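You operate a simulated robot arm through the tools that you are given. There is no shell and no other tool.

You run a simulated two-armed robot. Do the job below in one go: nothing can be reset, and whatever is moved stays where it is left.

Task
Gauge the offcut; fit the divider of that size in the shallow carton.
Fine: take the offcut that lies on the bench top; put it back first; leave the other dividers standing.
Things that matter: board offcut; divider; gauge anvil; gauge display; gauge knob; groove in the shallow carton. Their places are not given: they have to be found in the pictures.

The check looks at the end state, three seconds after you hand in, the way a careful person would. Anything else that was tipped, shoved, dropped, spilled or broken makes it a failure.

Robot
Two 7-joint arms with fingered hands on one trunk that stands fixed in place. Base frame: the origin is at the foot of the trunk, x ahead of it, y to its left, z up; the work surface is at about z = 0.85. Units: m, rad, N and s.
The left shoulder is at [0.07, 0.171, 1.277], the right one opposite. Each reaches about 1.156 m from its shoulder. Payload 5 kg a hand.
Tool frame (each hand has its own): the origin (TCP) lies between the finger pads and is the grasp point; the fingertips stand 0.043 m ahead of it; z points along the fingers, y is the line along which they close. The gripper opens to 0.144 m; its body begins 0.05 m behind the TCP. The gripper is a hand of 5 fingers: y runs from the thumb to the fingers, the wrist lies at [-0.021, -0.124, -0.221] in the tool frame.
Orientation is that of the tool frame in the base frame, as a unit quaternion [w, x, y, z]. With the fingers straight down and the wrist toward the robot, the tool's x, y and z point along [0, 1, 0], [1, 0, 0] and [0, 0, -1] of the base frame.

Tools
- The arms move only by the tool drive_tool. It takes "left_deltas", "right_deltas" or both (then of equal length, played together; a hand with none holds still); each is one flat list of numbers, 6 for each row, row after row: the shift along the base's x, y, z in mm, then the turn, a rotation vector about the base's x, y, z in rad. In form: [tx, ty, tz, wx, wy, wz, tx, ty, tz, wx, wy, wz, ...]. A call has 1 to 20 rows; each row shifts and turns the commanded pose from where the row before left it. A row lasts 0.2 s, in which the tool goes at most 0.05 m and 0.15 rad; a call with a longer step from one row to the next is refused whole. A pose out of reach is approached as far as the arm can. The call stops where the force on the tool passes 50 N (or 10 N more than at its start, if that is more) or the arm is blocked; 0.2 s more then pass. In this call time passes only in rows, and 0.2 s behind the last. It gives the time, the measured TCP pose, the force on the tool (base axes), the opening and the grip force at its end, in the units of the frame above (readings bear some noise), with the torque about the TCP (base axes, N m) and any sound that the robot's microphone picked up.
- Cameras (640 x 400 px; columns grow to the right, rows downward): "scene" is now at [0.1274, -0.0386, 1.5079]; the picture's right is [-0.44, -0.90, 0.00], its down [-0.54, 0.27, -0.80] and it looks along [0.72, -0.35, -0.60] (base axes); focal length 265 px, centre (320, 200). "left" rides on the left gripper at [-0.086, -0.108, -0.168] in its tool frame; the picture's right is [-0.80, -0.28, 0.53], its down [0.54, -0.73, 0.42] and it looks along [0.27, 0.63, 0.73] (tool axes); focal length 275 px, centre (320, 200). "right" rides on the right gripper at [0.086, -0.108, -0.168] in its tool frame; the picture's right is [-0.80, 0.28, -0.53], its down [-0.54, -0.73, 0.42] and it looks along [-0.27, 0.63, 0.73] (tool axes); focal length 275 px, centre (320, 200).
- camera(camera): a new picture of that camera. It takes no simulated time.
- move_column(by): slides the trunk up (or, below 0, down) by that many m; the arms and the scene camera ride with it, the base frame stays. It gives what a move gives, with no picture.
- set_fingers(index, middle, ring, little, thumb_bend, thumb_turn, hand): sets how far each is bent, from 0 (flat) to 1 (curled in); at 0.3 the hand is open as for a grip, at 0.7 the pads meet at the TCP. One left out holds its place. A second passes; each finger stops where it meets its share of the squeeze, and holds until it gets a number again. It is the only way to open and close the hand. It gives what a move gives, with no picture; readings hold the bend of each and the force on index, middle, ring, little, thumb and palm. thumb_turn goes from beside the hand (0) to across from the fingers (1), as for a grip.
- aim_head(pan, tilt): turns the head with the scene camera to pan (to the left, within 1.501 rad either way) and tilt (down, from -0.506 to 1.204), counted from straight ahead of the robot. It gives what a move gives.
- measure_at(camera, pixels): there is no depth. For up to 12 entries [column, row, z] of the newest picture of that camera ("zoom" is the newest enlarged one), the place [x, y] in the base frame at which the ray of that pixel passes the height z, good to about 0.002 m. It takes no simulated time.
- inspect(camera, box): a new picture of the part [left, top, right, bottom] of that camera's present view, enlarged. It takes no simulated time.
- job_done(): hands the job in; it is judged then, once.

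Leave the grippers open and the arms clear of the work at the hand-in unless told otherwise.

The tools are called as a command line: name --argument value ..., lists and objects as JSON in quotes. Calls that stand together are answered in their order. drive_tool: Moves the arms, as the interface text tells. Its arguments: {"type":"object","properties":{"left_deltas":{"type":"array","items":{"type":"number"}},"right_deltas":{"type":"array","items":{"type":"number"}}},"required":[]} The other tools are called the same way: move_column (by) moves the trunk up or down; set_fingers (index, middle, ring, little, thumb_bend, thumb_turn, hand) moves the fingers one by one; aim_head (pan, tilt) turns the head that bears the scene camera; camera (camera) takes a picture; measure_at (camera, pixels) gives the place at which the rays of pixels pass given heights; inspect (camera, box) takes an enlarged picture of a part of a camera's view; job_done () hands the job in.

At the start:

```text
t: 0.0
left_tcp_pos: [0.8327, -0.0044, 1.3148]
left_tool_rot: [-0.001, 0.707, 0.707, 0.0]
left_wrist_force: [-0.3, -0.4, 0.1]
left_moment: [0.04, -0.02, -0.03]
left_grip_width: 0.1436
left_finger_force: 0.0
left_shape: jaw
left_bend: [0.3, 0.3, 0.3, 0.3, 0.3, 0.98]
left_finger forces: [0.1, 0.0, 0.0, 0.0, 0.0, 0.0]
right_tcp_pos: [0.5334, -0.5615, 1.271]
right_tool_rot: [0.0, 0.707, 0.708, 0.0]
right_wrist_force: [-0.3, -0.4, 0.4]
right_moment: [0.03, 0.01, -0.02]
right_grip_width: 0.1436
right_finger_force: 0.0
right_shape: jaw
right_bend: [0.3, 0.3, 0.3, 0.3, 0.3, 0.98]
right_finger forces: [0.1, 0.0, 0.0, 0.0, 0.0, 0.0]
trunk travel left (down, up): [-0.375, 0.565]
head pan, tilt (commanded): [-0.459, 0.648]
```

scene: 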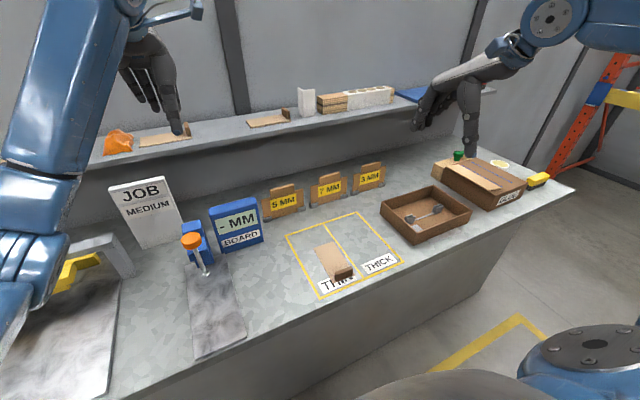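
right: 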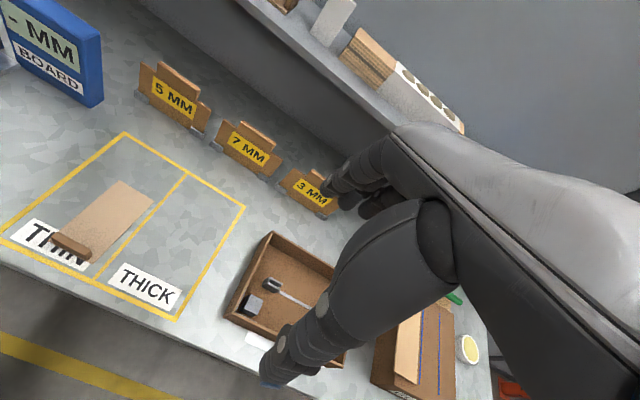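
left: 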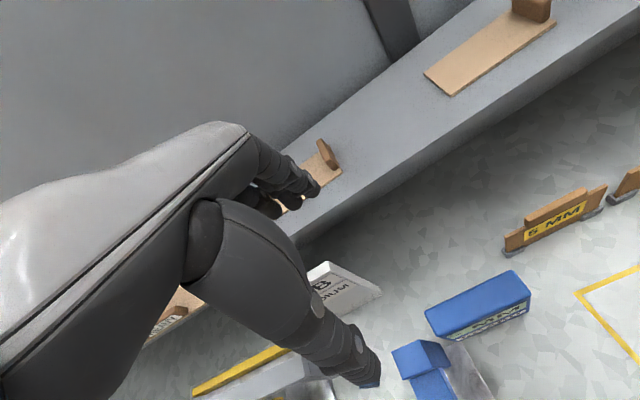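

I see a bench with a blue gauge display ("- MM BOARD"), an orange knob near (192,240), a board offcut on the bench in the THIN/THICK tray area near (335,262), three dividers (5, 7, 3 MM), and cartons on the right. Next I enlarge parts of the scene view.

inspect --camera "scene" --box '[100, 160, 280, 360]'

inspect --camera "scene" --box '[260, 150, 420, 310]'

inspect --camera "scene" --box '[370, 130, 570, 255]'

inspect --camera "scene" --box '[80, 60, 400, 180]'

```text
2.00 times, centred on (190, 260) of scene
```

zoom: 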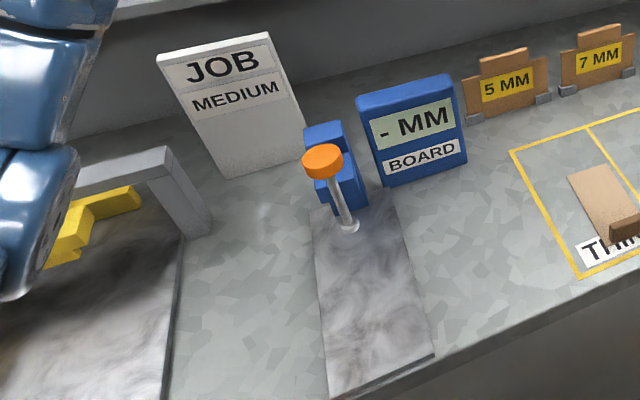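

```text
2.50 times, centred on (340, 230) of scene
```

zoom: 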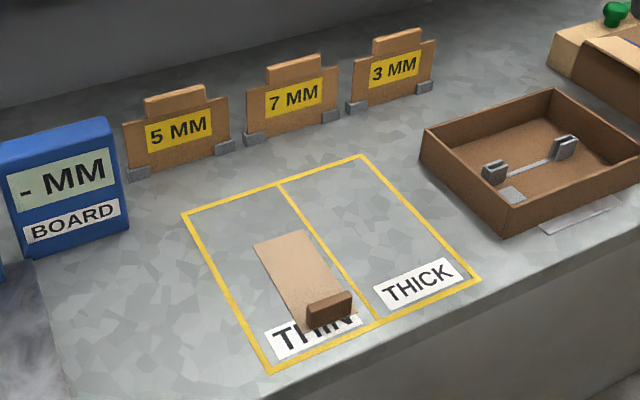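

```text
3.20 times, centred on (470, 192) of scene
```

zoom: 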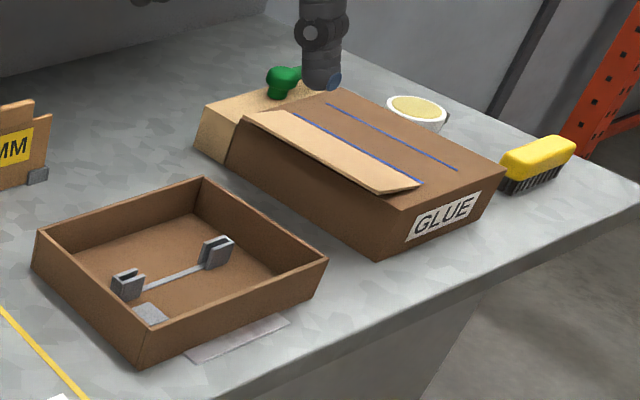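

```text
2.00 times, centred on (240, 120) of scene
```

zoom: 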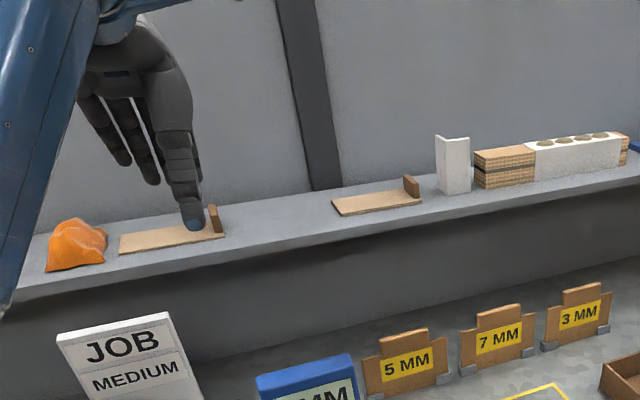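

Now I zoom tightly on the gauge, its knob and the anvil, and the offcut, to understand their shapes.

inspect --camera "scene" --box '[160, 205, 256, 265]'

inspect --camera "scene" --box '[300, 225, 396, 305]'

inspect --camera "left" --box '[300, 240, 556, 400]'

inspect --camera "scene" --box '[380, 180, 476, 240]'

inspect --camera "scene" --box '[260, 155, 390, 225]'

```text
6.67 times, centred on (208, 235) of scene
```

zoom: 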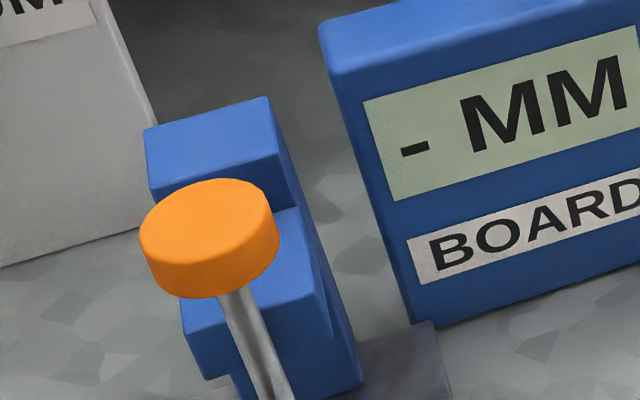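

```text
5.00 times, centred on (348, 265) of scene
```

zoom: 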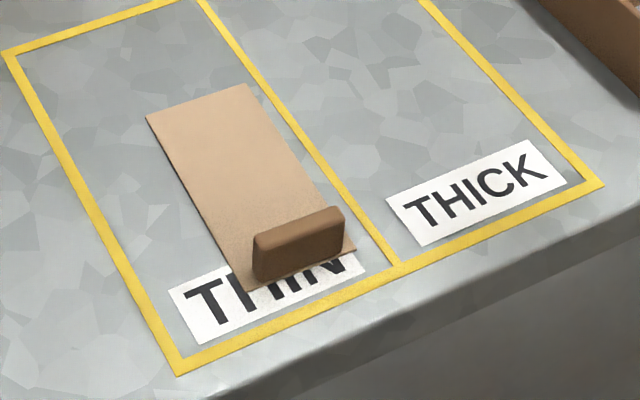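

```text
2.50 times, centred on (428, 320) of left
```

zoom: 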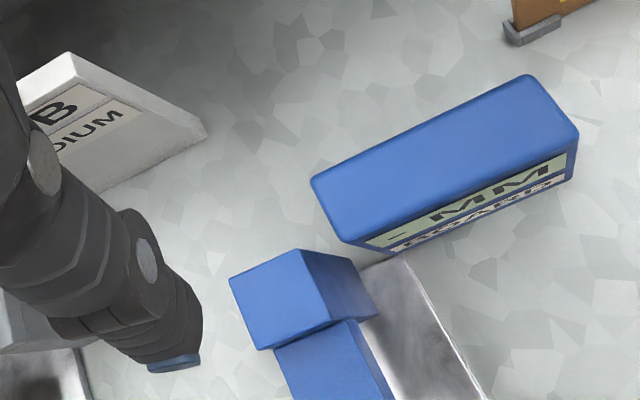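

```text
6.67 times, centred on (428, 210) of scene
```

zoom: 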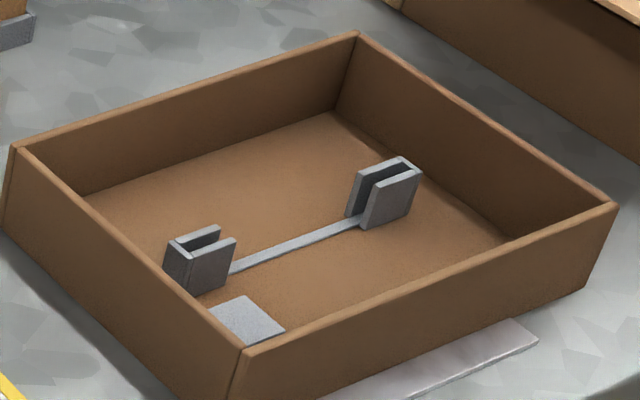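

```text
4.92 times, centred on (325, 190) of scene
```

zoom: 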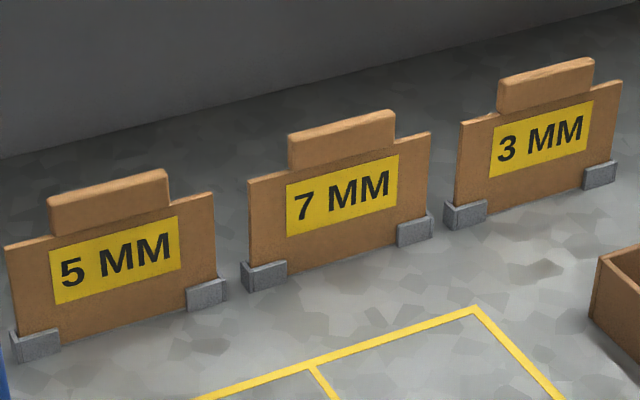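

I measure the offcut, frame, gauge plate, dividers and carton at bench height z=0.85 (and a few raised heights) from the scene picture.

measure_at --camera "scene" --pixels '[[313.4, 248.4, 0.855], [334, 242, 0.855], [355.2, 274.6, 0.855], [333.6, 283.4, 0.855], [286, 237, 0.85], [363, 212, 0.85], [402, 261, 0.85], [319, 298, 0.85], [184, 262, 0.855], [229, 251, 0.855], [246, 337, 0.855], [192, 358, 0.855]]'

measure_at --camera "scene" --pixels '[[263.5, 220, 0.85], [304, 207, 0.85], [311, 206.5, 0.85], [347, 196, 0.85], [353, 193, 0.85], [385, 185, 0.85], [192, 238, 1.0], [192, 238, 0.95], [382, 208, 0.9], [433, 187, 0.9], [471, 212, 0.9], [415, 244, 0.9]]'

```text
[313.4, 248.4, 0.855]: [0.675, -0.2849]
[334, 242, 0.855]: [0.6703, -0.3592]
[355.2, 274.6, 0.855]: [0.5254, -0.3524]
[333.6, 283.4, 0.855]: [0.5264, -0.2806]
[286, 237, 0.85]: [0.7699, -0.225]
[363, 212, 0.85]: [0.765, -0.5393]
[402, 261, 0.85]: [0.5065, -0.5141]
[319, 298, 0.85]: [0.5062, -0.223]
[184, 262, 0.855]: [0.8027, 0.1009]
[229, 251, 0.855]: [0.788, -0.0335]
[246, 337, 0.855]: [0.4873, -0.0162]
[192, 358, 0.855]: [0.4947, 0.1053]
```

```text
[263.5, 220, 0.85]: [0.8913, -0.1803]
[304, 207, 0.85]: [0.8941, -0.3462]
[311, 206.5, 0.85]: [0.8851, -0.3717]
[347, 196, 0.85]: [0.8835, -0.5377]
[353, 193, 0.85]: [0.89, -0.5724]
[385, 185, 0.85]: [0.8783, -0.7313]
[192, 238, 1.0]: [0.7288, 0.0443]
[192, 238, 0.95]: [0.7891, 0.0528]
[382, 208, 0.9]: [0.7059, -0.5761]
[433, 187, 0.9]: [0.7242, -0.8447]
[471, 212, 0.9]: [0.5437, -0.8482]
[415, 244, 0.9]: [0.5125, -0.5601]
```

The gauge's base plate spans about x 0.49–0.80, y −0.02–0.10. I turn the head toward the gauge for a more central view.

aim_head --pan 0.0 --tilt 0.75

camera --camera "scene"

```text
t: 0.9
left_tcp_pos: [0.8339, -0.0046, 1.3148]
left_tool_rot: [0.0, 0.707, 0.708, 0.0]
left_wrist_force: [-0.6, 0.1, -1.3]
left_moment: [0.01, -0.02, 0.02]
left_grip_width: 0.1438
left_finger_force: 0.1
left_shape: jaw
left_bend: [0.3, 0.3, 0.3, 0.3, 0.3, 0.98]
left_finger forces: [0.0, 0.0, 0.1, 0.0, 0.0, 0.0]
right_tcp_pos: [0.5331, -0.5604, 1.2727]
right_tool_rot: [-0.001, 0.707, 0.707, 0.001]
right_wrist_force: [-0.2, 0.5, -0.6]
right_moment: [-0.01, 0.04, 0.02]
right_grip_width: 0.1436
right_finger_force: 0.0
right_shape: jaw
right_bend: [0.3, 0.3, 0.3, 0.3, 0.3, 0.98]
right_finger forces: [0.0, 0.0, 0.1, 0.0, 0.1, 0.0]
trunk travel left (down, up): [-0.375, 0.565]
head pan, tilt (commanded): [0.0, 0.75]
```

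```text
taken
```

scene: 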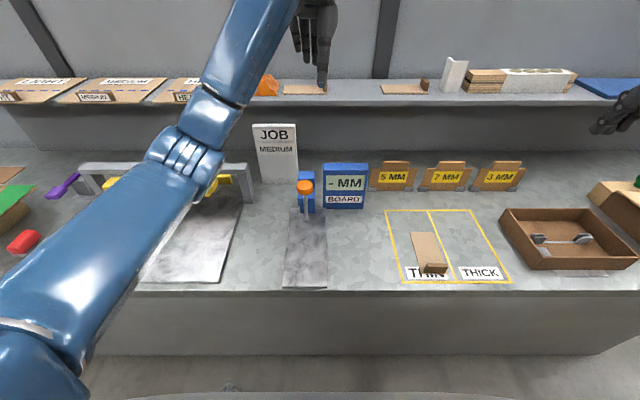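

The gauge is now near (305,200). I enlarge it and the left part.

inspect --camera "scene" --box '[270, 155, 382, 225]'

inspect --camera "scene" --box '[0, 60, 300, 260]'

```text
5.71 times, centred on (326, 190) of scene
```

zoom: 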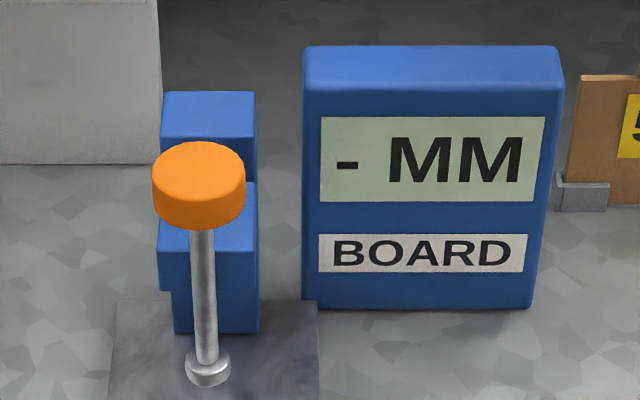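

```text
2.00 times, centred on (150, 160) of scene
```

zoom: 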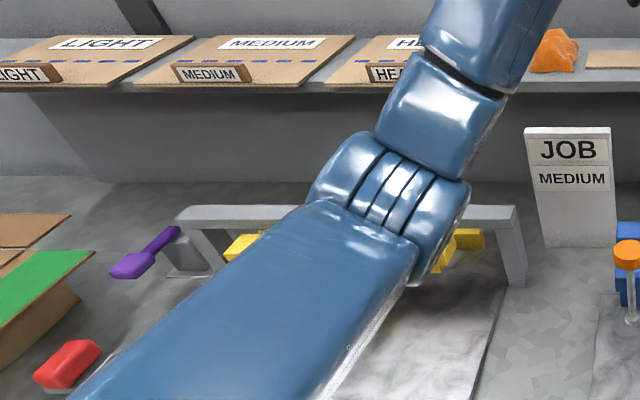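

A steel spindle with a foot disc at (306,220) and an orange knob on top at (305,184) stands in front of a blue column. I measure the foot and knob at several heights.

measure_at --camera "scene" --pixels '[[306.2, 219.5, 0.86], [306.2, 219.5, 0.88], [304.6, 185, 0.96], [304.6, 185, 0.98], [304.6, 185, 1.0], [304.6, 185, 1.02], [306, 200, 0.9], [303, 248, 0.855], [308, 287, 0.85]]'

```text
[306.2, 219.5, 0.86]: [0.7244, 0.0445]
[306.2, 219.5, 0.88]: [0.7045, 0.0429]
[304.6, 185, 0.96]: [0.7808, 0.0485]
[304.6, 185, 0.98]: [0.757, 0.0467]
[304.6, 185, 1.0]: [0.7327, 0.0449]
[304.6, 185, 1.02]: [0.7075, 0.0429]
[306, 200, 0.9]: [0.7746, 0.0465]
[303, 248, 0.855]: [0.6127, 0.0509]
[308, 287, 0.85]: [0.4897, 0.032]
```

The foot stands at about (0.725, 0.045) and the knob top at z≈1.0. I bring the left hand back and tilted so that its camera looks at the gauge from lower down, keeping well above the bench.

drive_tool --left_deltas '[-28.4, 12.5, -21.5, 0, -0.045, 0, -28.4, 12.5, -21.5, 0, -0.045, 0, -28.4, 12.5, -21.5, 0, -0.045, 0, -28.4, 12.5, -21.5, 0, -0.045, 0, -28.4, 12.5, -21.5, 0, -0.045, 0, -28.4, 12.5, -21.5, 0, -0.045, 0, -28.4, 12.5, -21.5, 0, -0.045, 0, -28.4, 12.5, -21.5, 0, -0.045, 0, -28.4, 12.5, -21.5, 0, -0.045, 0, -28.4, 12.5, -21.5, 0, -0.045, 0]'

camera --camera "left"

camera --camera "scene"

```text
t: 3.1
left_tcp_pos: [0.5984, 0.0996, 1.0977]
left_tool_rot: [0.157, 0.689, 0.69, 0.158]
left_wrist_force: [0.0, -0.5, 1.0]
left_moment: [0.0, 0.0, 0.01]
left_grip_width: 0.1438
left_finger_force: 0.1
left_shape: jaw
left_bend: [0.3, 0.3, 0.3, 0.3, 0.3, 0.98]
left_finger forces: [0.0, 0.0, 0.1, 0.0, 0.0, 0.0]
left hand out of reach, approached as far as the arm can: row 9, 10
right_tcp_pos: [0.5331, -0.5613, 1.2724]
right_tool_rot: [0.0, 0.707, 0.707, 0.0]
right_wrist_force: [-0.1, 0.0, 0.5]
right_moment: [-0.04, 0.02, 0.0]
right_grip_width: 0.1439
right_finger_force: 0.0
right_shape: jaw
right_bend: [0.3, 0.3, 0.3, 0.3, 0.3, 0.98]
right_finger forces: [0.1, 0.0, 0.1, 0.1, 0.1, 0.1]
trunk travel left (down, up): [-0.375, 0.565]
head pan, tilt (commanded): [0.0, 0.75]
```

```text
taken
```

left: 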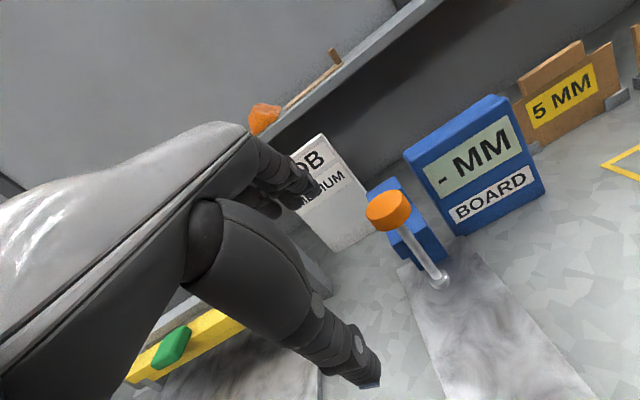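

```text
taken
```

scene: 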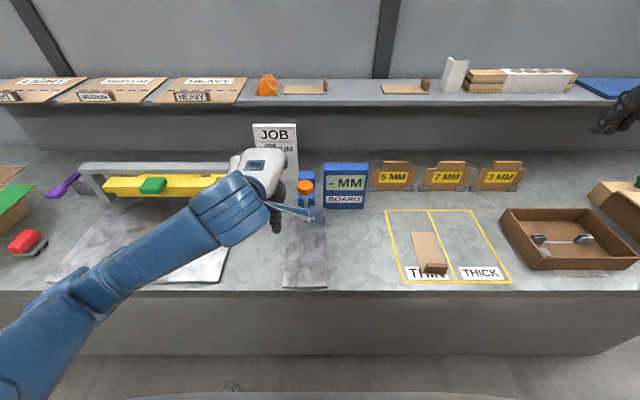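

The gauge shows well at (410,240) in the left picture. I enlarge it to see how the foot sits on the base plate.

inspect --camera "left" --box '[350, 160, 478, 310]'

inspect --camera "left" --box '[400, 240, 464, 300]'

```text
2.67 times, centred on (414, 235) of left
```

zoom: 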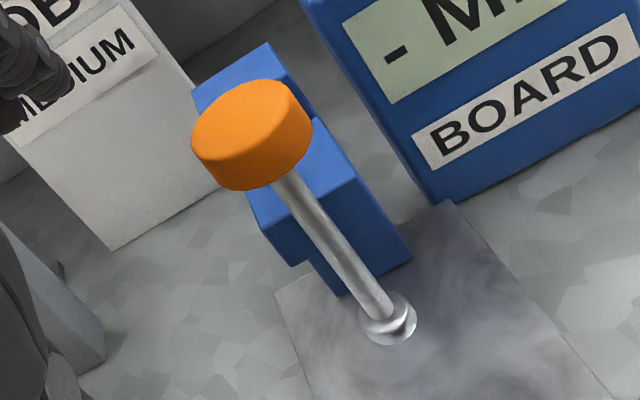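

```text
6.67 times, centred on (432, 270) of left
```

zoom: 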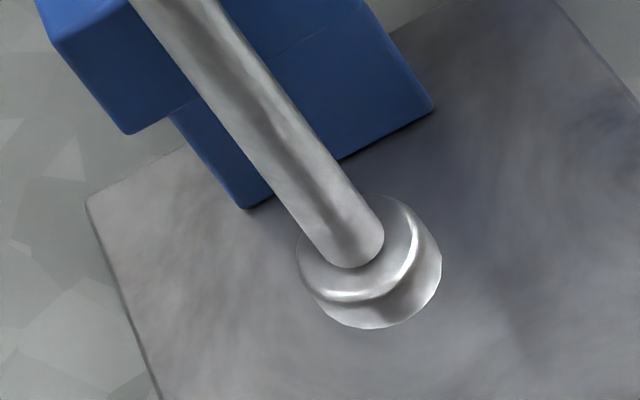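

The foot disc sits on (or just above) a small anvil disc; the display shows "- MM", so it needs the board under the foot. I look around left and right to make sure which carton is the shallow one.

aim_head --pan 0.8 --tilt 0.6

camera --camera "scene"

aim_head --pan -0.75 --tilt 0.75

camera --camera "scene"

inspect --camera "scene" --box '[260, 120, 480, 300]'

camera --camera "right"

```text
t: 4.2
left_tcp_pos: [0.5981, 0.0997, 1.0982]
left_tool_rot: [0.157, 0.688, 0.69, 0.158]
left_wrist_force: [0.3, -0.5, 0.2]
left_moment: [-0.03, 0.0, -0.01]
left_grip_width: 0.1438
left_finger_force: 0.0
left_shape: jaw
left_bend: [0.3, 0.3, 0.3, 0.3, 0.3, 0.98]
left_finger forces: [0.0, 0.0, 0.0, 0.1, 0.1, 0.1]
right_tcp_pos: [0.5326, -0.5616, 1.2733]
right_tool_rot: [0.001, 0.706, 0.708, 0.0]
right_wrist_force: [0.0, -0.3, 0.4]
right_moment: [0.0, -0.01, -0.01]
right_grip_width: 0.1434
right_finger_force: 0.0
right_shape: jaw
right_bend: [0.3, 0.3, 0.3, 0.3, 0.3, 0.98]
right_finger forces: [0.0, 0.0, 0.1, 0.0, 0.1, 0.0]
trunk travel left (down, up): [-0.375, 0.565]
head pan, tilt (commanded): [0.799, 0.6]
```

```text
taken
```

scene: 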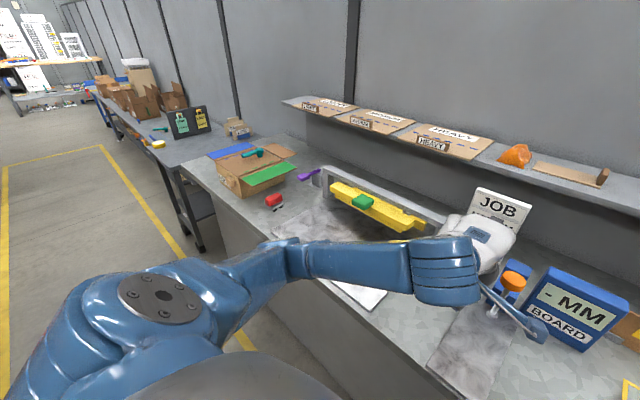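

```text
t: 5.9
left_tcp_pos: [0.5987, 0.0996, 1.0992]
left_tool_rot: [0.157, 0.689, 0.69, 0.158]
left_wrist_force: [0.3, 0.6, 0.0]
left_moment: [-0.01, -0.01, -0.03]
left_grip_width: 0.1439
left_finger_force: 0.0
left_shape: jaw
left_bend: [0.3, 0.3, 0.3, 0.3, 0.3, 0.98]
left_finger forces: [0.0, 0.0, 0.0, 0.1, 0.1, 0.0]
right_tcp_pos: [0.5328, -0.5624, 1.2721]
right_tool_rot: [-0.001, 0.707, 0.707, 0.0]
right_wrist_force: [1.0, -0.4, 0.0]
right_moment: [0.0, 0.02, 0.0]
right_grip_width: 0.1436
right_finger_force: 0.1
right_shape: jaw
right_bend: [0.3, 0.3, 0.3, 0.3, 0.3, 0.98]
right_finger forces: [0.0, 0.1, 0.1, 0.0, 0.0, 0.0]
trunk travel left (down, up): [-0.375, 0.565]
head pan, tilt (commanded): [-0.75, 0.75]
```

```text
taken
```

scene: 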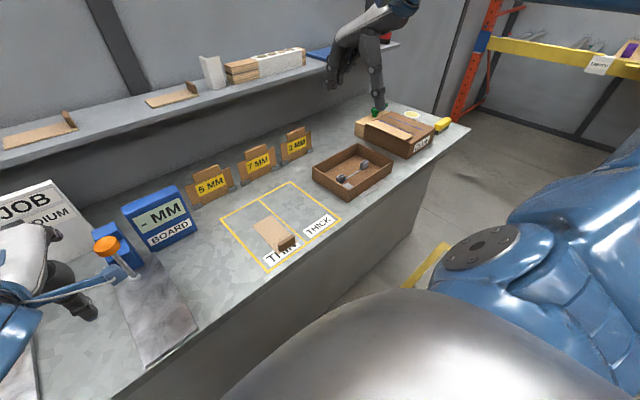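

```text
2.22 times, centred on (370, 210) of scene
```

zoom: 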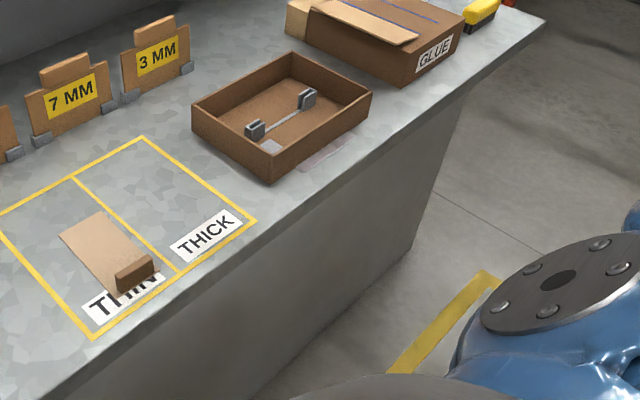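

```text
taken
```

right: 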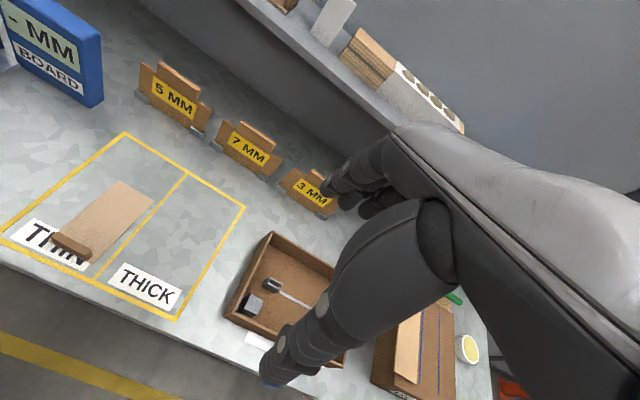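

The shallow carton with the grey slotted groove is on the right of the bench. I measure gauge parts from the left camera's picture (foot (439,278), column foot edge (421,271)–(449,256), plate corner (397,271)) and the carton/divider parts from the scene picture.

measure_at --camera "left" --pixels '[[438.7, 277.5, 0.86], [438.7, 277.5, 0.87], [440.2, 288, 0.855], [421.2, 271.5, 0.855], [448.8, 256.2, 0.855], [397, 270.8, 0.85], [397, 270.8, 0.855], [403, 260, 0.875], [388, 202, 1.0], [388, 202, 0.98], [388, 202, 1.01]]'

inspect --camera "scene" --box '[300, 135, 410, 205]'

inspect --camera "scene" --box '[60, 180, 220, 280]'

inspect --camera "scene" --box '[215, 180, 345, 275]'

```text
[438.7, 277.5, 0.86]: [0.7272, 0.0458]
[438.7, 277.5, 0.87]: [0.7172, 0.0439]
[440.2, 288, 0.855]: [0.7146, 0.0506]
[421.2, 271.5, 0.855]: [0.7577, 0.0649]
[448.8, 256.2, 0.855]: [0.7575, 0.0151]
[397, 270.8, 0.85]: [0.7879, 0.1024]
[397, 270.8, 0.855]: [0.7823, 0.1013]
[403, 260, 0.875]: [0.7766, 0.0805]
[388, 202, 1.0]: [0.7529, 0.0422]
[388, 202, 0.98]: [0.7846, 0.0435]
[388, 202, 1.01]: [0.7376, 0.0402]
```

```text
5.71 times, centred on (355, 170) of scene
```

zoom: 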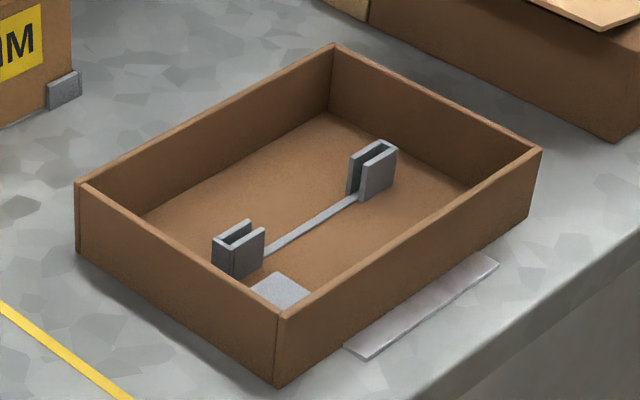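

```text
4.00 times, centred on (140, 230) of scene
```

zoom: 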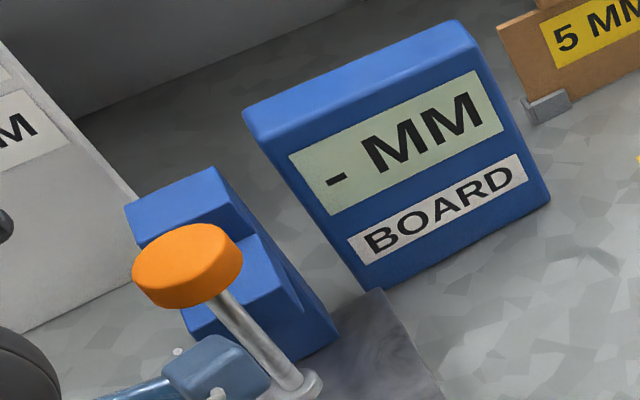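

```text
4.21 times, centred on (280, 228) of scene
```

zoom: 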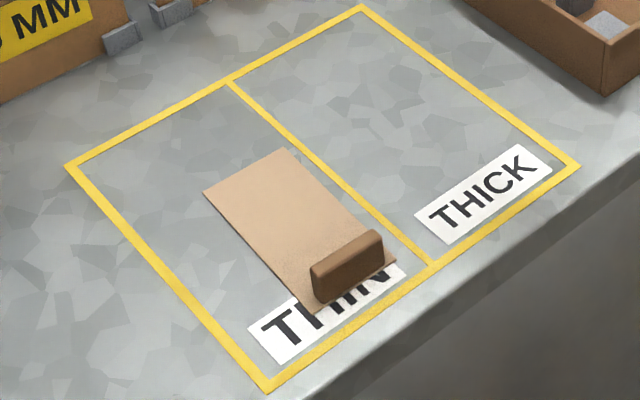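

I want a side view of the gauge. I move the right hand over, yawing it by 90° at height and then lowering and tilting it so its camera looks along +y at the gauge.

drive_tool --right_deltas '[14, 26, 0, 0, 0, 0.1428, 14, 26, 0, 0, 0, 0.1428, 14, 26, 0, 0, 0, 0.1428, 14, 26, 0, 0, 0, 0.1428, 14, 26, 0, 0, 0, 0.1428, 14, 26, 0, 0, 0, 0.1428, 14, 26, 0, 0, 0, 0.1428, 14, 26, 0, 0, 0, 0.1428, 14, 26, 0, 0, 0, 0.1428, 14, 26, 0, 0, 0, 0.1428, 14, 26, 0, 0, 0, 0.1428, 0, 0, -45, 0.0833, 0, 0, 0, 0, -45, 0.0833, 0, 0, 0, 0, -45, 0.0833, 0, 0, 0, 0, -45, 0.0833, 0, 0, 0, 0, -45, 0.0833, 0, 0, 0, 0, -45, 0.0833, 0, 0]'

camera --camera "right"

camera --camera "scene"

```text
t: 9.5
left_tcp_pos: [0.5959, 0.0982, 1.0995]
left_tool_rot: [0.157, 0.689, 0.69, 0.158]
left_wrist_force: [-1.0, -0.1, 0.5]
left_moment: [0.05, -0.01, 0.04]
left_grip_width: 0.1437
left_finger_force: 0.0
left_shape: jaw
left_bend: [0.3, 0.3, 0.3, 0.3, 0.3, 0.98]
left_finger forces: [0.0, 0.0, 0.0, 0.0, 0.0, 0.0]
right_tcp_pos: [0.6079, -0.2894, 1.0654]
right_tool_rot: [0.007, 0.004, 0.973, 0.229]
right_wrist_force: [0.2, -0.4, 0.0]
right_moment: [0.01, 0.0, -0.01]
right_grip_width: 0.1438
right_finger_force: 0.1
right_shape: jaw
right_bend: [0.3, 0.3, 0.3, 0.3, 0.3, 0.97]
right_finger forces: [0.0, 0.0, 0.1, 0.0, 0.1, 0.0]
right hand out of reach, approached as far as the arm can: row 16, 17
trunk travel left (down, up): [-0.375, 0.565]
head pan, tilt (commanded): [-0.75, 0.75]
```

```text
taken
```

right: 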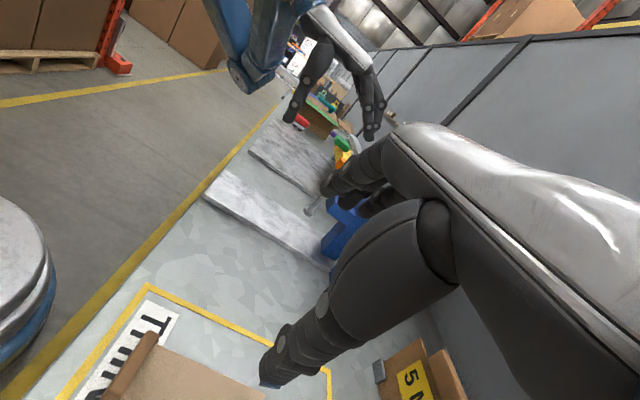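

```text
taken
```

scene: 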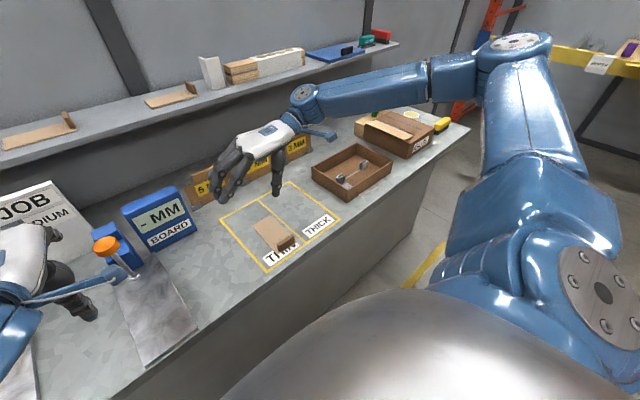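

I zoom in on the gauge parts visible at around (320,210) in the right picture.

inspect --camera "right" --box '[240, 140, 400, 280]'

```text
2.86 times, centred on (320, 210) of right
```

zoom: 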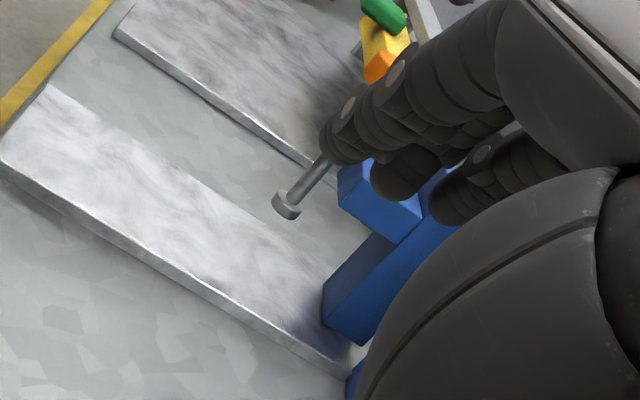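

I measure the foot's lower edge (zoom (287,216)) and other points at various heights to tell if it hovers.

measure_at --camera "zoom" --pixels '[[287, 216, 0.86], [287, 216, 0.88], [287, 216, 0.9], [323, 322, 0.86], [352, 350, 0.86], [340, 205, 0.9], [340, 205, 0.92], [395, 242, 0.9], [287, 204, 0.88], [287, 204, 0.89], [50, 85, 0.86], [5, 165, 0.86]]'

```text
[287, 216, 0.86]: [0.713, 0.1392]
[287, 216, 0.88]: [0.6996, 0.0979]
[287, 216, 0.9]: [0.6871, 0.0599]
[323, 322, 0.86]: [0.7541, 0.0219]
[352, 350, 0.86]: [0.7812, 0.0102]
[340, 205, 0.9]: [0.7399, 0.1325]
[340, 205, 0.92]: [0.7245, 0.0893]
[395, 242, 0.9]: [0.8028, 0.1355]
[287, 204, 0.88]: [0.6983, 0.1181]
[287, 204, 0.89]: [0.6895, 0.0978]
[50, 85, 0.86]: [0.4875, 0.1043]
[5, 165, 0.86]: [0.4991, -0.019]
```

The foot actually hovers: combining rays from three cameras it lies at about (0.683, 0.041), foot bottom z≈0.905, knob top z≈1.04, and the slab below (top ≈0.86) is the anvil. So: lay the offcut on the slab under the foot, then press the knob down. Now I measure the offcut's handle block in the current scene picture.

inspect --camera "scene" --box '[245, 205, 309, 265]'

inspect --camera "right" --box '[60, 280, 340, 400]'

```text
6.67 times, centred on (277, 235) of scene
```

zoom: 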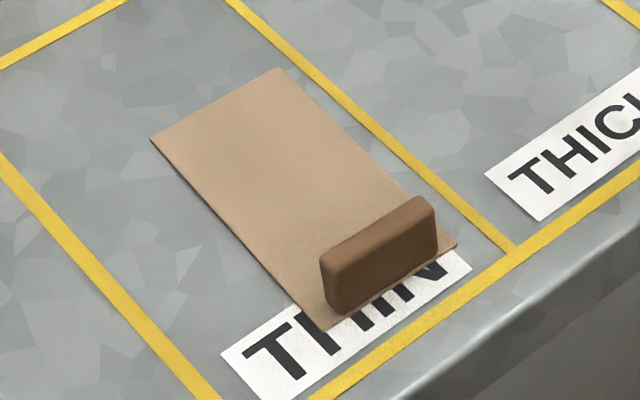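

```text
2.29 times, centred on (200, 340) of right
```

zoom: 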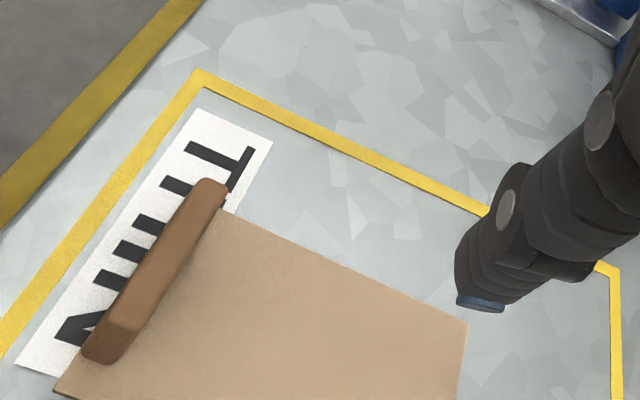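

I compute positions of the block's corners at candidate heights from the scene picture.

measure_at --camera "scene" --pixels '[[279.1, 251.8, 0.855], [294.7, 242.8, 0.855], [294.4, 237.1, 0.88], [294.4, 237.1, 0.885], [294.4, 237.1, 0.89], [292.75, 234.55, 0.885], [277, 243.55, 0.885], [278.05, 247.15, 0.885], [278, 254.5, 0.852], [297, 241.6, 0.852], [251.5, 226, 0.855], [271, 215.3, 0.855]]'

measure_at --camera "zoom" --pixels '[[222, 183, 0.885], [128, 330, 0.885], [203, 178, 0.885], [108, 325, 0.885], [220, 208, 0.855], [467, 322, 0.855], [55, 392, 0.855], [110, 362, 0.86]]'

```text
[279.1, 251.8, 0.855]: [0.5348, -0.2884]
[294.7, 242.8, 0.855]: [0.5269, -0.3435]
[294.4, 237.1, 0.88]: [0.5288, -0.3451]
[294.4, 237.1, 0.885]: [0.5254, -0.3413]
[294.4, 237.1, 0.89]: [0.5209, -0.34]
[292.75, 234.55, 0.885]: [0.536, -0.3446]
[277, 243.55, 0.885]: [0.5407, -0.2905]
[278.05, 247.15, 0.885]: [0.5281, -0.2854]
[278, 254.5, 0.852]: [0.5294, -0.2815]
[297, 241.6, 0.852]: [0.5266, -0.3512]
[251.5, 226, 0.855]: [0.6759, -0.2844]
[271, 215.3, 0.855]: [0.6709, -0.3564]
```

```text
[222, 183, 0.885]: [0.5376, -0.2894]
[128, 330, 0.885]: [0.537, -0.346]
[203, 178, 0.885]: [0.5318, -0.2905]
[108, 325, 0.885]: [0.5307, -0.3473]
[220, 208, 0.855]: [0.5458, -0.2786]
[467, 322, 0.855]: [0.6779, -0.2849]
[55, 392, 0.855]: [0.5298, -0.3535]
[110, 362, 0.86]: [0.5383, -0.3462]
```

The handle block is about 12 mm thick (x 0.529–0.541), 58 mm wide (y −0.287…−0.346), top at z≈0.885. I turn the right hand back upright with the wrist toward the robot and place it high above the block.

drive_tool --right_deltas '[0, 0, 25, -0.1155, 0, 0, 0, 0, 25, -0.1155, 0, 0, 0, 0, 25, -0.1155, 0, 0, 0, 0, 25, -0.1155, 0, 0, -6.6, -2.5, -3, 0, 0, -0.1428, -6.6, -2.5, -3, 0, 0, -0.1428, -6.6, -2.5, -3, 0, 0, -0.1428, -6.6, -2.5, -3, 0, 0, -0.1428, -6.6, -2.5, -3, 0, 0, -0.1428, -6.6, -2.5, -3, 0, 0, -0.1428, -6.6, -2.5, -3, 0, 0, -0.1428, -6.6, -2.5, -3, 0, 0, -0.1428, -6.6, -2.5, -3, 0, 0, -0.1428, -6.6, -2.5, -3, 0, 0, -0.1428, -6.6, -2.5, -3, 0, 0, -0.1428]'

camera --camera "right"

camera --camera "scene"

```text
t: 12.7
left_tcp_pos: [0.5983, 0.1, 1.0985]
left_tool_rot: [0.157, 0.688, 0.69, 0.158]
left_wrist_force: [-0.3, 0.7, 0.8]
left_moment: [-0.05, 0.01, -0.05]
left_grip_width: 0.1437
left_finger_force: 0.3
left_shape: jaw
left_bend: [0.3, 0.3, 0.3, 0.3, 0.3, 0.98]
left_finger forces: [0.0, 0.0, 0.0, 0.1, 0.0, 0.0]
right_tcp_pos: [0.538, -0.315, 1.131]
right_tool_rot: [0.013, 0.707, 0.707, 0.013]
right_wrist_force: [-0.1, 0.0, -0.2]
right_moment: [-0.01, 0.0, -0.02]
right_grip_width: 0.1441
right_finger_force: 0.1
right_shape: jaw
right_bend: [0.3, 0.3, 0.3, 0.3, 0.3, 0.98]
right_finger forces: [0.0, 0.1, 0.1, 0.0, 0.0, 0.0]
trunk travel left (down, up): [-0.375, 0.565]
head pan, tilt (commanded): [-0.75, 0.75]
```

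```text
taken
```

right: 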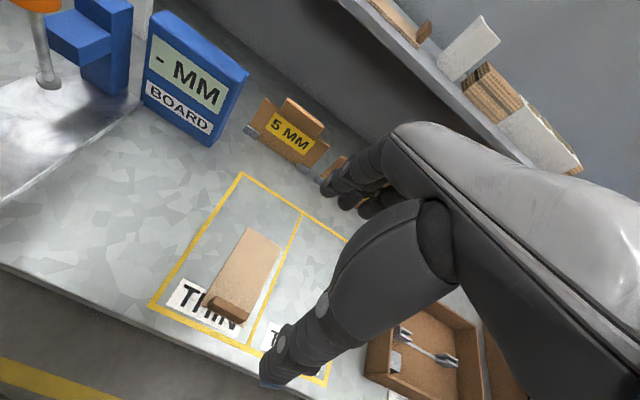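

```text
taken
```

scene: 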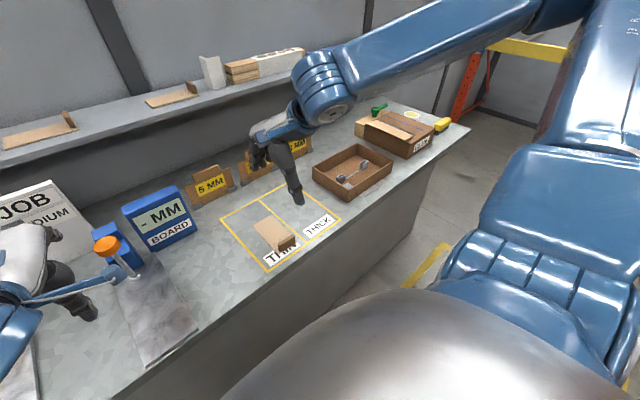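

The right hand is upright above the block. I pre-close the fingers partly here in free air to learn the hand's shape and opening.

set_fingers --hand "right" --index 0.55 --middle 0.55 --ring 0.55 --little 0.55 --thumb_bend 0.55 --thumb_turn 1.0

camera --camera "right"

inspect --camera "scene" --box '[220, 90, 340, 210]'

```text
t: 13.7
left_tcp_pos: [0.598, 0.0996, 1.0988]
left_tool_rot: [0.158, 0.689, 0.689, 0.158]
left_wrist_force: [-0.1, 0.6, -1.1]
left_moment: [0.01, -0.02, -0.02]
left_grip_width: 0.1436
left_finger_force: 0.0
left_shape: jaw
left_bend: [0.3, 0.3, 0.3, 0.3, 0.3, 0.98]
left_finger forces: [0.0, 0.0, 0.0, 0.0, 0.0, 0.0]
right_tcp_pos: [0.5377, -0.3165, 1.1301]
right_tool_rot: [0.014, 0.707, 0.707, 0.013]
right_wrist_force: [-1.1, 0.8, -0.7]
right_moment: [0.02, 0.01, 0.02]
right_grip_width: 0.0609
right_finger_force: 0.1
right_shape: fingers
right_bend: [0.55, 0.55, 0.55, 0.55, 0.55, 1.0]
right_finger forces: [0.0, 0.0, 0.0, 0.1, 0.1, 0.0]
trunk travel left (down, up): [-0.375, 0.565]
head pan, tilt (commanded): [-0.75, 0.75]
```

```text
taken
```

right: 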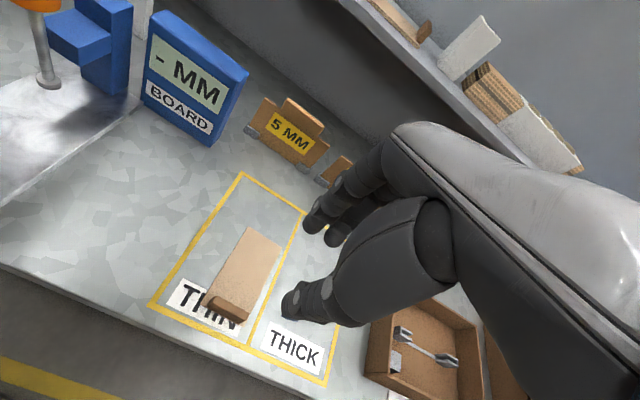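

```text
3.33 times, centred on (280, 150) of scene
```

zoom: 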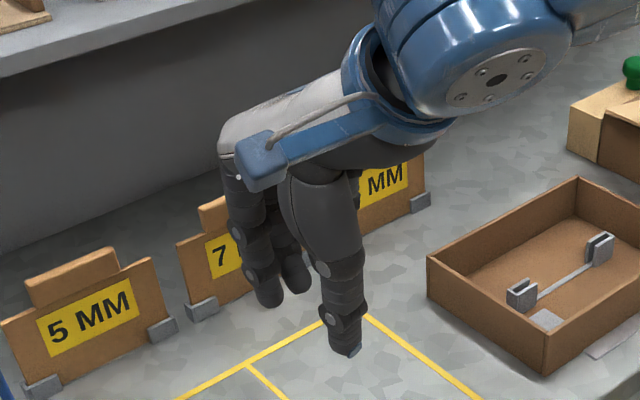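

The opening is now 61 mm. I measure the heights of thumb tip (287.5,195.6) and finger tip (265,181) in the scene view.

measure_at --camera "scene" --pixels '[[287.5, 195.6, 1.06], [287.5, 195.6, 1.08], [287.5, 195.6, 1.1], [265, 181, 1.06], [265, 181, 1.08], [265, 181, 1.1], [275, 179, 1.08], [275, 179, 1.1]]'

measure_at --camera "right" --pixels '[[288, 305, 1.06], [288, 305, 1.08], [288, 305, 1.1], [312, 228, 1.06], [312, 228, 1.08], [312, 228, 1.1]]'

```text
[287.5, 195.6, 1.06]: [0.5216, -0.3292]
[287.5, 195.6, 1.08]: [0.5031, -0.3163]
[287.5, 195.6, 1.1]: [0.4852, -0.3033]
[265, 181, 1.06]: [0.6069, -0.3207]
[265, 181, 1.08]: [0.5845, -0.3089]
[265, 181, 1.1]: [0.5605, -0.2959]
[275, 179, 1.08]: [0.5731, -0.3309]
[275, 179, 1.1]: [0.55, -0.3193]
```

```text
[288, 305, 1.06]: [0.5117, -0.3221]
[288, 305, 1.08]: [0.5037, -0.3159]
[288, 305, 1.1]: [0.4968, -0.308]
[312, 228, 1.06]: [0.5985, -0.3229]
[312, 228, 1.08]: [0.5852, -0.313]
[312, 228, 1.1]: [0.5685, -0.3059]
```

Thumb and finger tips both stand about 50 mm below the TCP. I straighten the slight tilt, centre over the block (0.535, −0.316) and descend to z≈0.95 first.

drive_tool --right_deltas '[-1, 0, -30, 0, 0.0185, -0.0125, -1, 0, -30, 0, 0.0185, -0.0125, 0, 0, -30, 0, 0, 0, 0, 0, -30, 0, 0, 0, 0, 0, -30, 0, 0, 0, 0, 0, -25, 0, 0, 0]'

camera --camera "right"

inspect --camera "scene" --box '[220, 150, 350, 280]'

```text
t: 15.1
left_tcp_pos: [0.5977, 0.0987, 1.0988]
left_tool_rot: [0.155, 0.689, 0.69, 0.157]
left_wrist_force: [0.6, -0.7, -1.0]
left_moment: [0.01, 0.02, 0.03]
left_grip_width: 0.1438
left_finger_force: 0.0
left_shape: jaw
left_bend: [0.3, 0.3, 0.3, 0.3, 0.3, 0.98]
left_finger forces: [0.1, 0.0, 0.0, 0.0, 0.0, 0.0]
right_tcp_pos: [0.5367, -0.3157, 0.9565]
right_tool_rot: [0.0, 0.717, 0.698, 0.0]
right_wrist_force: [0.0, 0.2, 0.1]
right_moment: [0.05, -0.01, -0.01]
right_grip_width: 0.0605
right_finger_force: 0.1
right_shape: fingers
right_bend: [0.55, 0.55, 0.55, 0.55, 0.55, 1.0]
right_finger forces: [0.1, 0.0, 0.0, 0.0, 0.1, 0.0]
trunk travel left (down, up): [-0.375, 0.565]
head pan, tilt (commanded): [-0.75, 0.75]
```

```text
taken
```

right: 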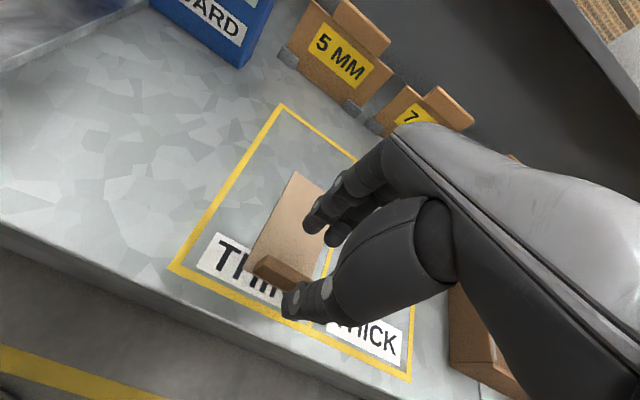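

```text
3.08 times, centred on (285, 215) of scene
```

zoom: 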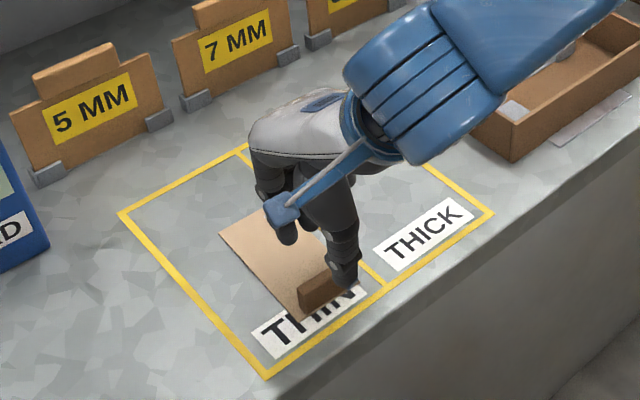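

Alignment looks good. I descend in small steps to TCP z≈0.912, watching forces.

drive_tool --right_deltas '[-1, 0, -12, 0, 0, 0, 0, 0, -12, 0, 0, 0, 0, 0, -10, 0, 0, 0, 0, 0, -8, 0, 0, 0]'

camera --camera "right"

inspect --camera "scene" --box '[240, 190, 336, 270]'

```text
t: 16.1
left_tcp_pos: [0.5992, 0.1002, 1.0984]
left_tool_rot: [0.156, 0.689, 0.69, 0.158]
left_wrist_force: [0.0, -0.2, 0.3]
left_moment: [0.01, 0.02, 0.01]
left_grip_width: 0.1438
left_finger_force: 0.1
left_shape: jaw
left_bend: [0.3, 0.3, 0.3, 0.3, 0.3, 0.98]
left_finger forces: [0.0, 0.0, 0.1, 0.0, 0.0, 0.0]
right_tcp_pos: [0.5361, -0.3162, 0.9139]
right_tool_rot: [-0.001, 0.715, 0.699, 0.0]
right_wrist_force: [0.6, 0.1, 0.9]
right_moment: [0.01, 0.01, 0.0]
right_grip_width: 0.061
right_finger_force: 0.1
right_shape: fingers
right_bend: [0.55, 0.55, 0.55, 0.55, 0.55, 1.0]
right_finger forces: [0.0, 0.0, 0.0, 0.0, 0.1, 0.1]
trunk travel left (down, up): [-0.375, 0.565]
head pan, tilt (commanded): [-0.75, 0.75]
```

```text
taken
```

right: 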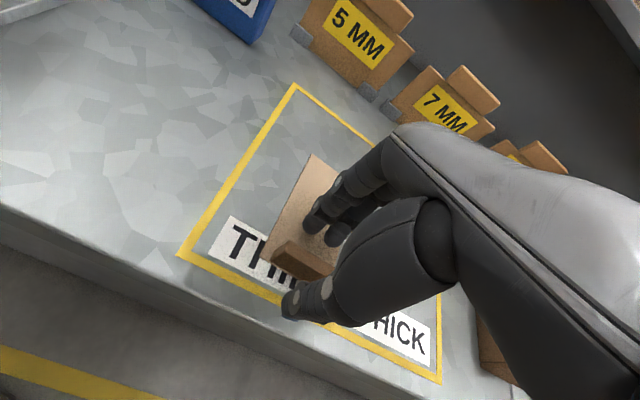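

```text
5.00 times, centred on (288, 230) of scene
```

zoom: 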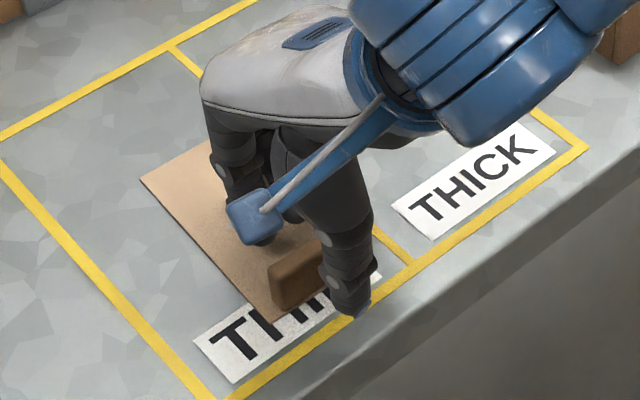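

The thumb is in front of the block and the fingers behind it, no contact force yet. I close the hand gradually to 0.66.

set_fingers --hand "right" --index 0.65 --middle 0.65 --ring 0.65 --little 0.65 --thumb_bend 0.65

camera --camera "right"

inspect --camera "scene" --box '[240, 190, 336, 270]'

```text
t: 17.1
left_tcp_pos: [0.5981, 0.0989, 1.098]
left_tool_rot: [0.157, 0.689, 0.689, 0.157]
left_wrist_force: [0.0, 0.0, -0.2]
left_moment: [0.0, 0.02, -0.05]
left_grip_width: 0.1438
left_finger_force: 0.2
left_shape: jaw
left_bend: [0.3, 0.3, 0.3, 0.3, 0.3, 0.98]
left_finger forces: [0.0, 0.0, 0.0, 0.1, 0.1, 0.0]
right_tcp_pos: [0.5354, -0.3153, 0.9141]
right_tool_rot: [0.0, 0.716, 0.698, 0.0]
right_wrist_force: [-0.6, 0.3, 0.4]
right_moment: [0.0, 0.04, 0.02]
right_grip_width: 0.0254
right_finger_force: 0.1
right_shape: fingers
right_bend: [0.65, 0.65, 0.65, 0.65, 0.65, 1.0]
right_finger forces: [0.0, 0.0, 0.0, 0.0, 0.0, 0.1]
trunk travel left (down, up): [-0.375, 0.565]
head pan, tilt (commanded): [-0.75, 0.75]
```

```text
taken
```

right: 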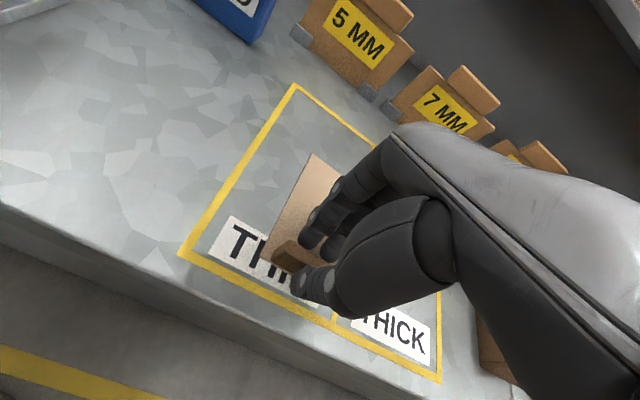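

```text
5.00 times, centred on (288, 230) of scene
```

zoom: 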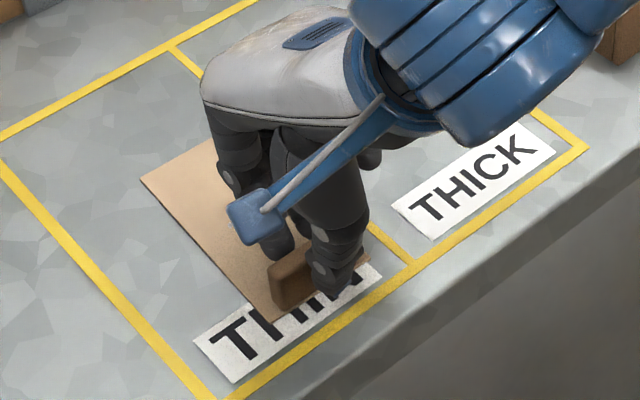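

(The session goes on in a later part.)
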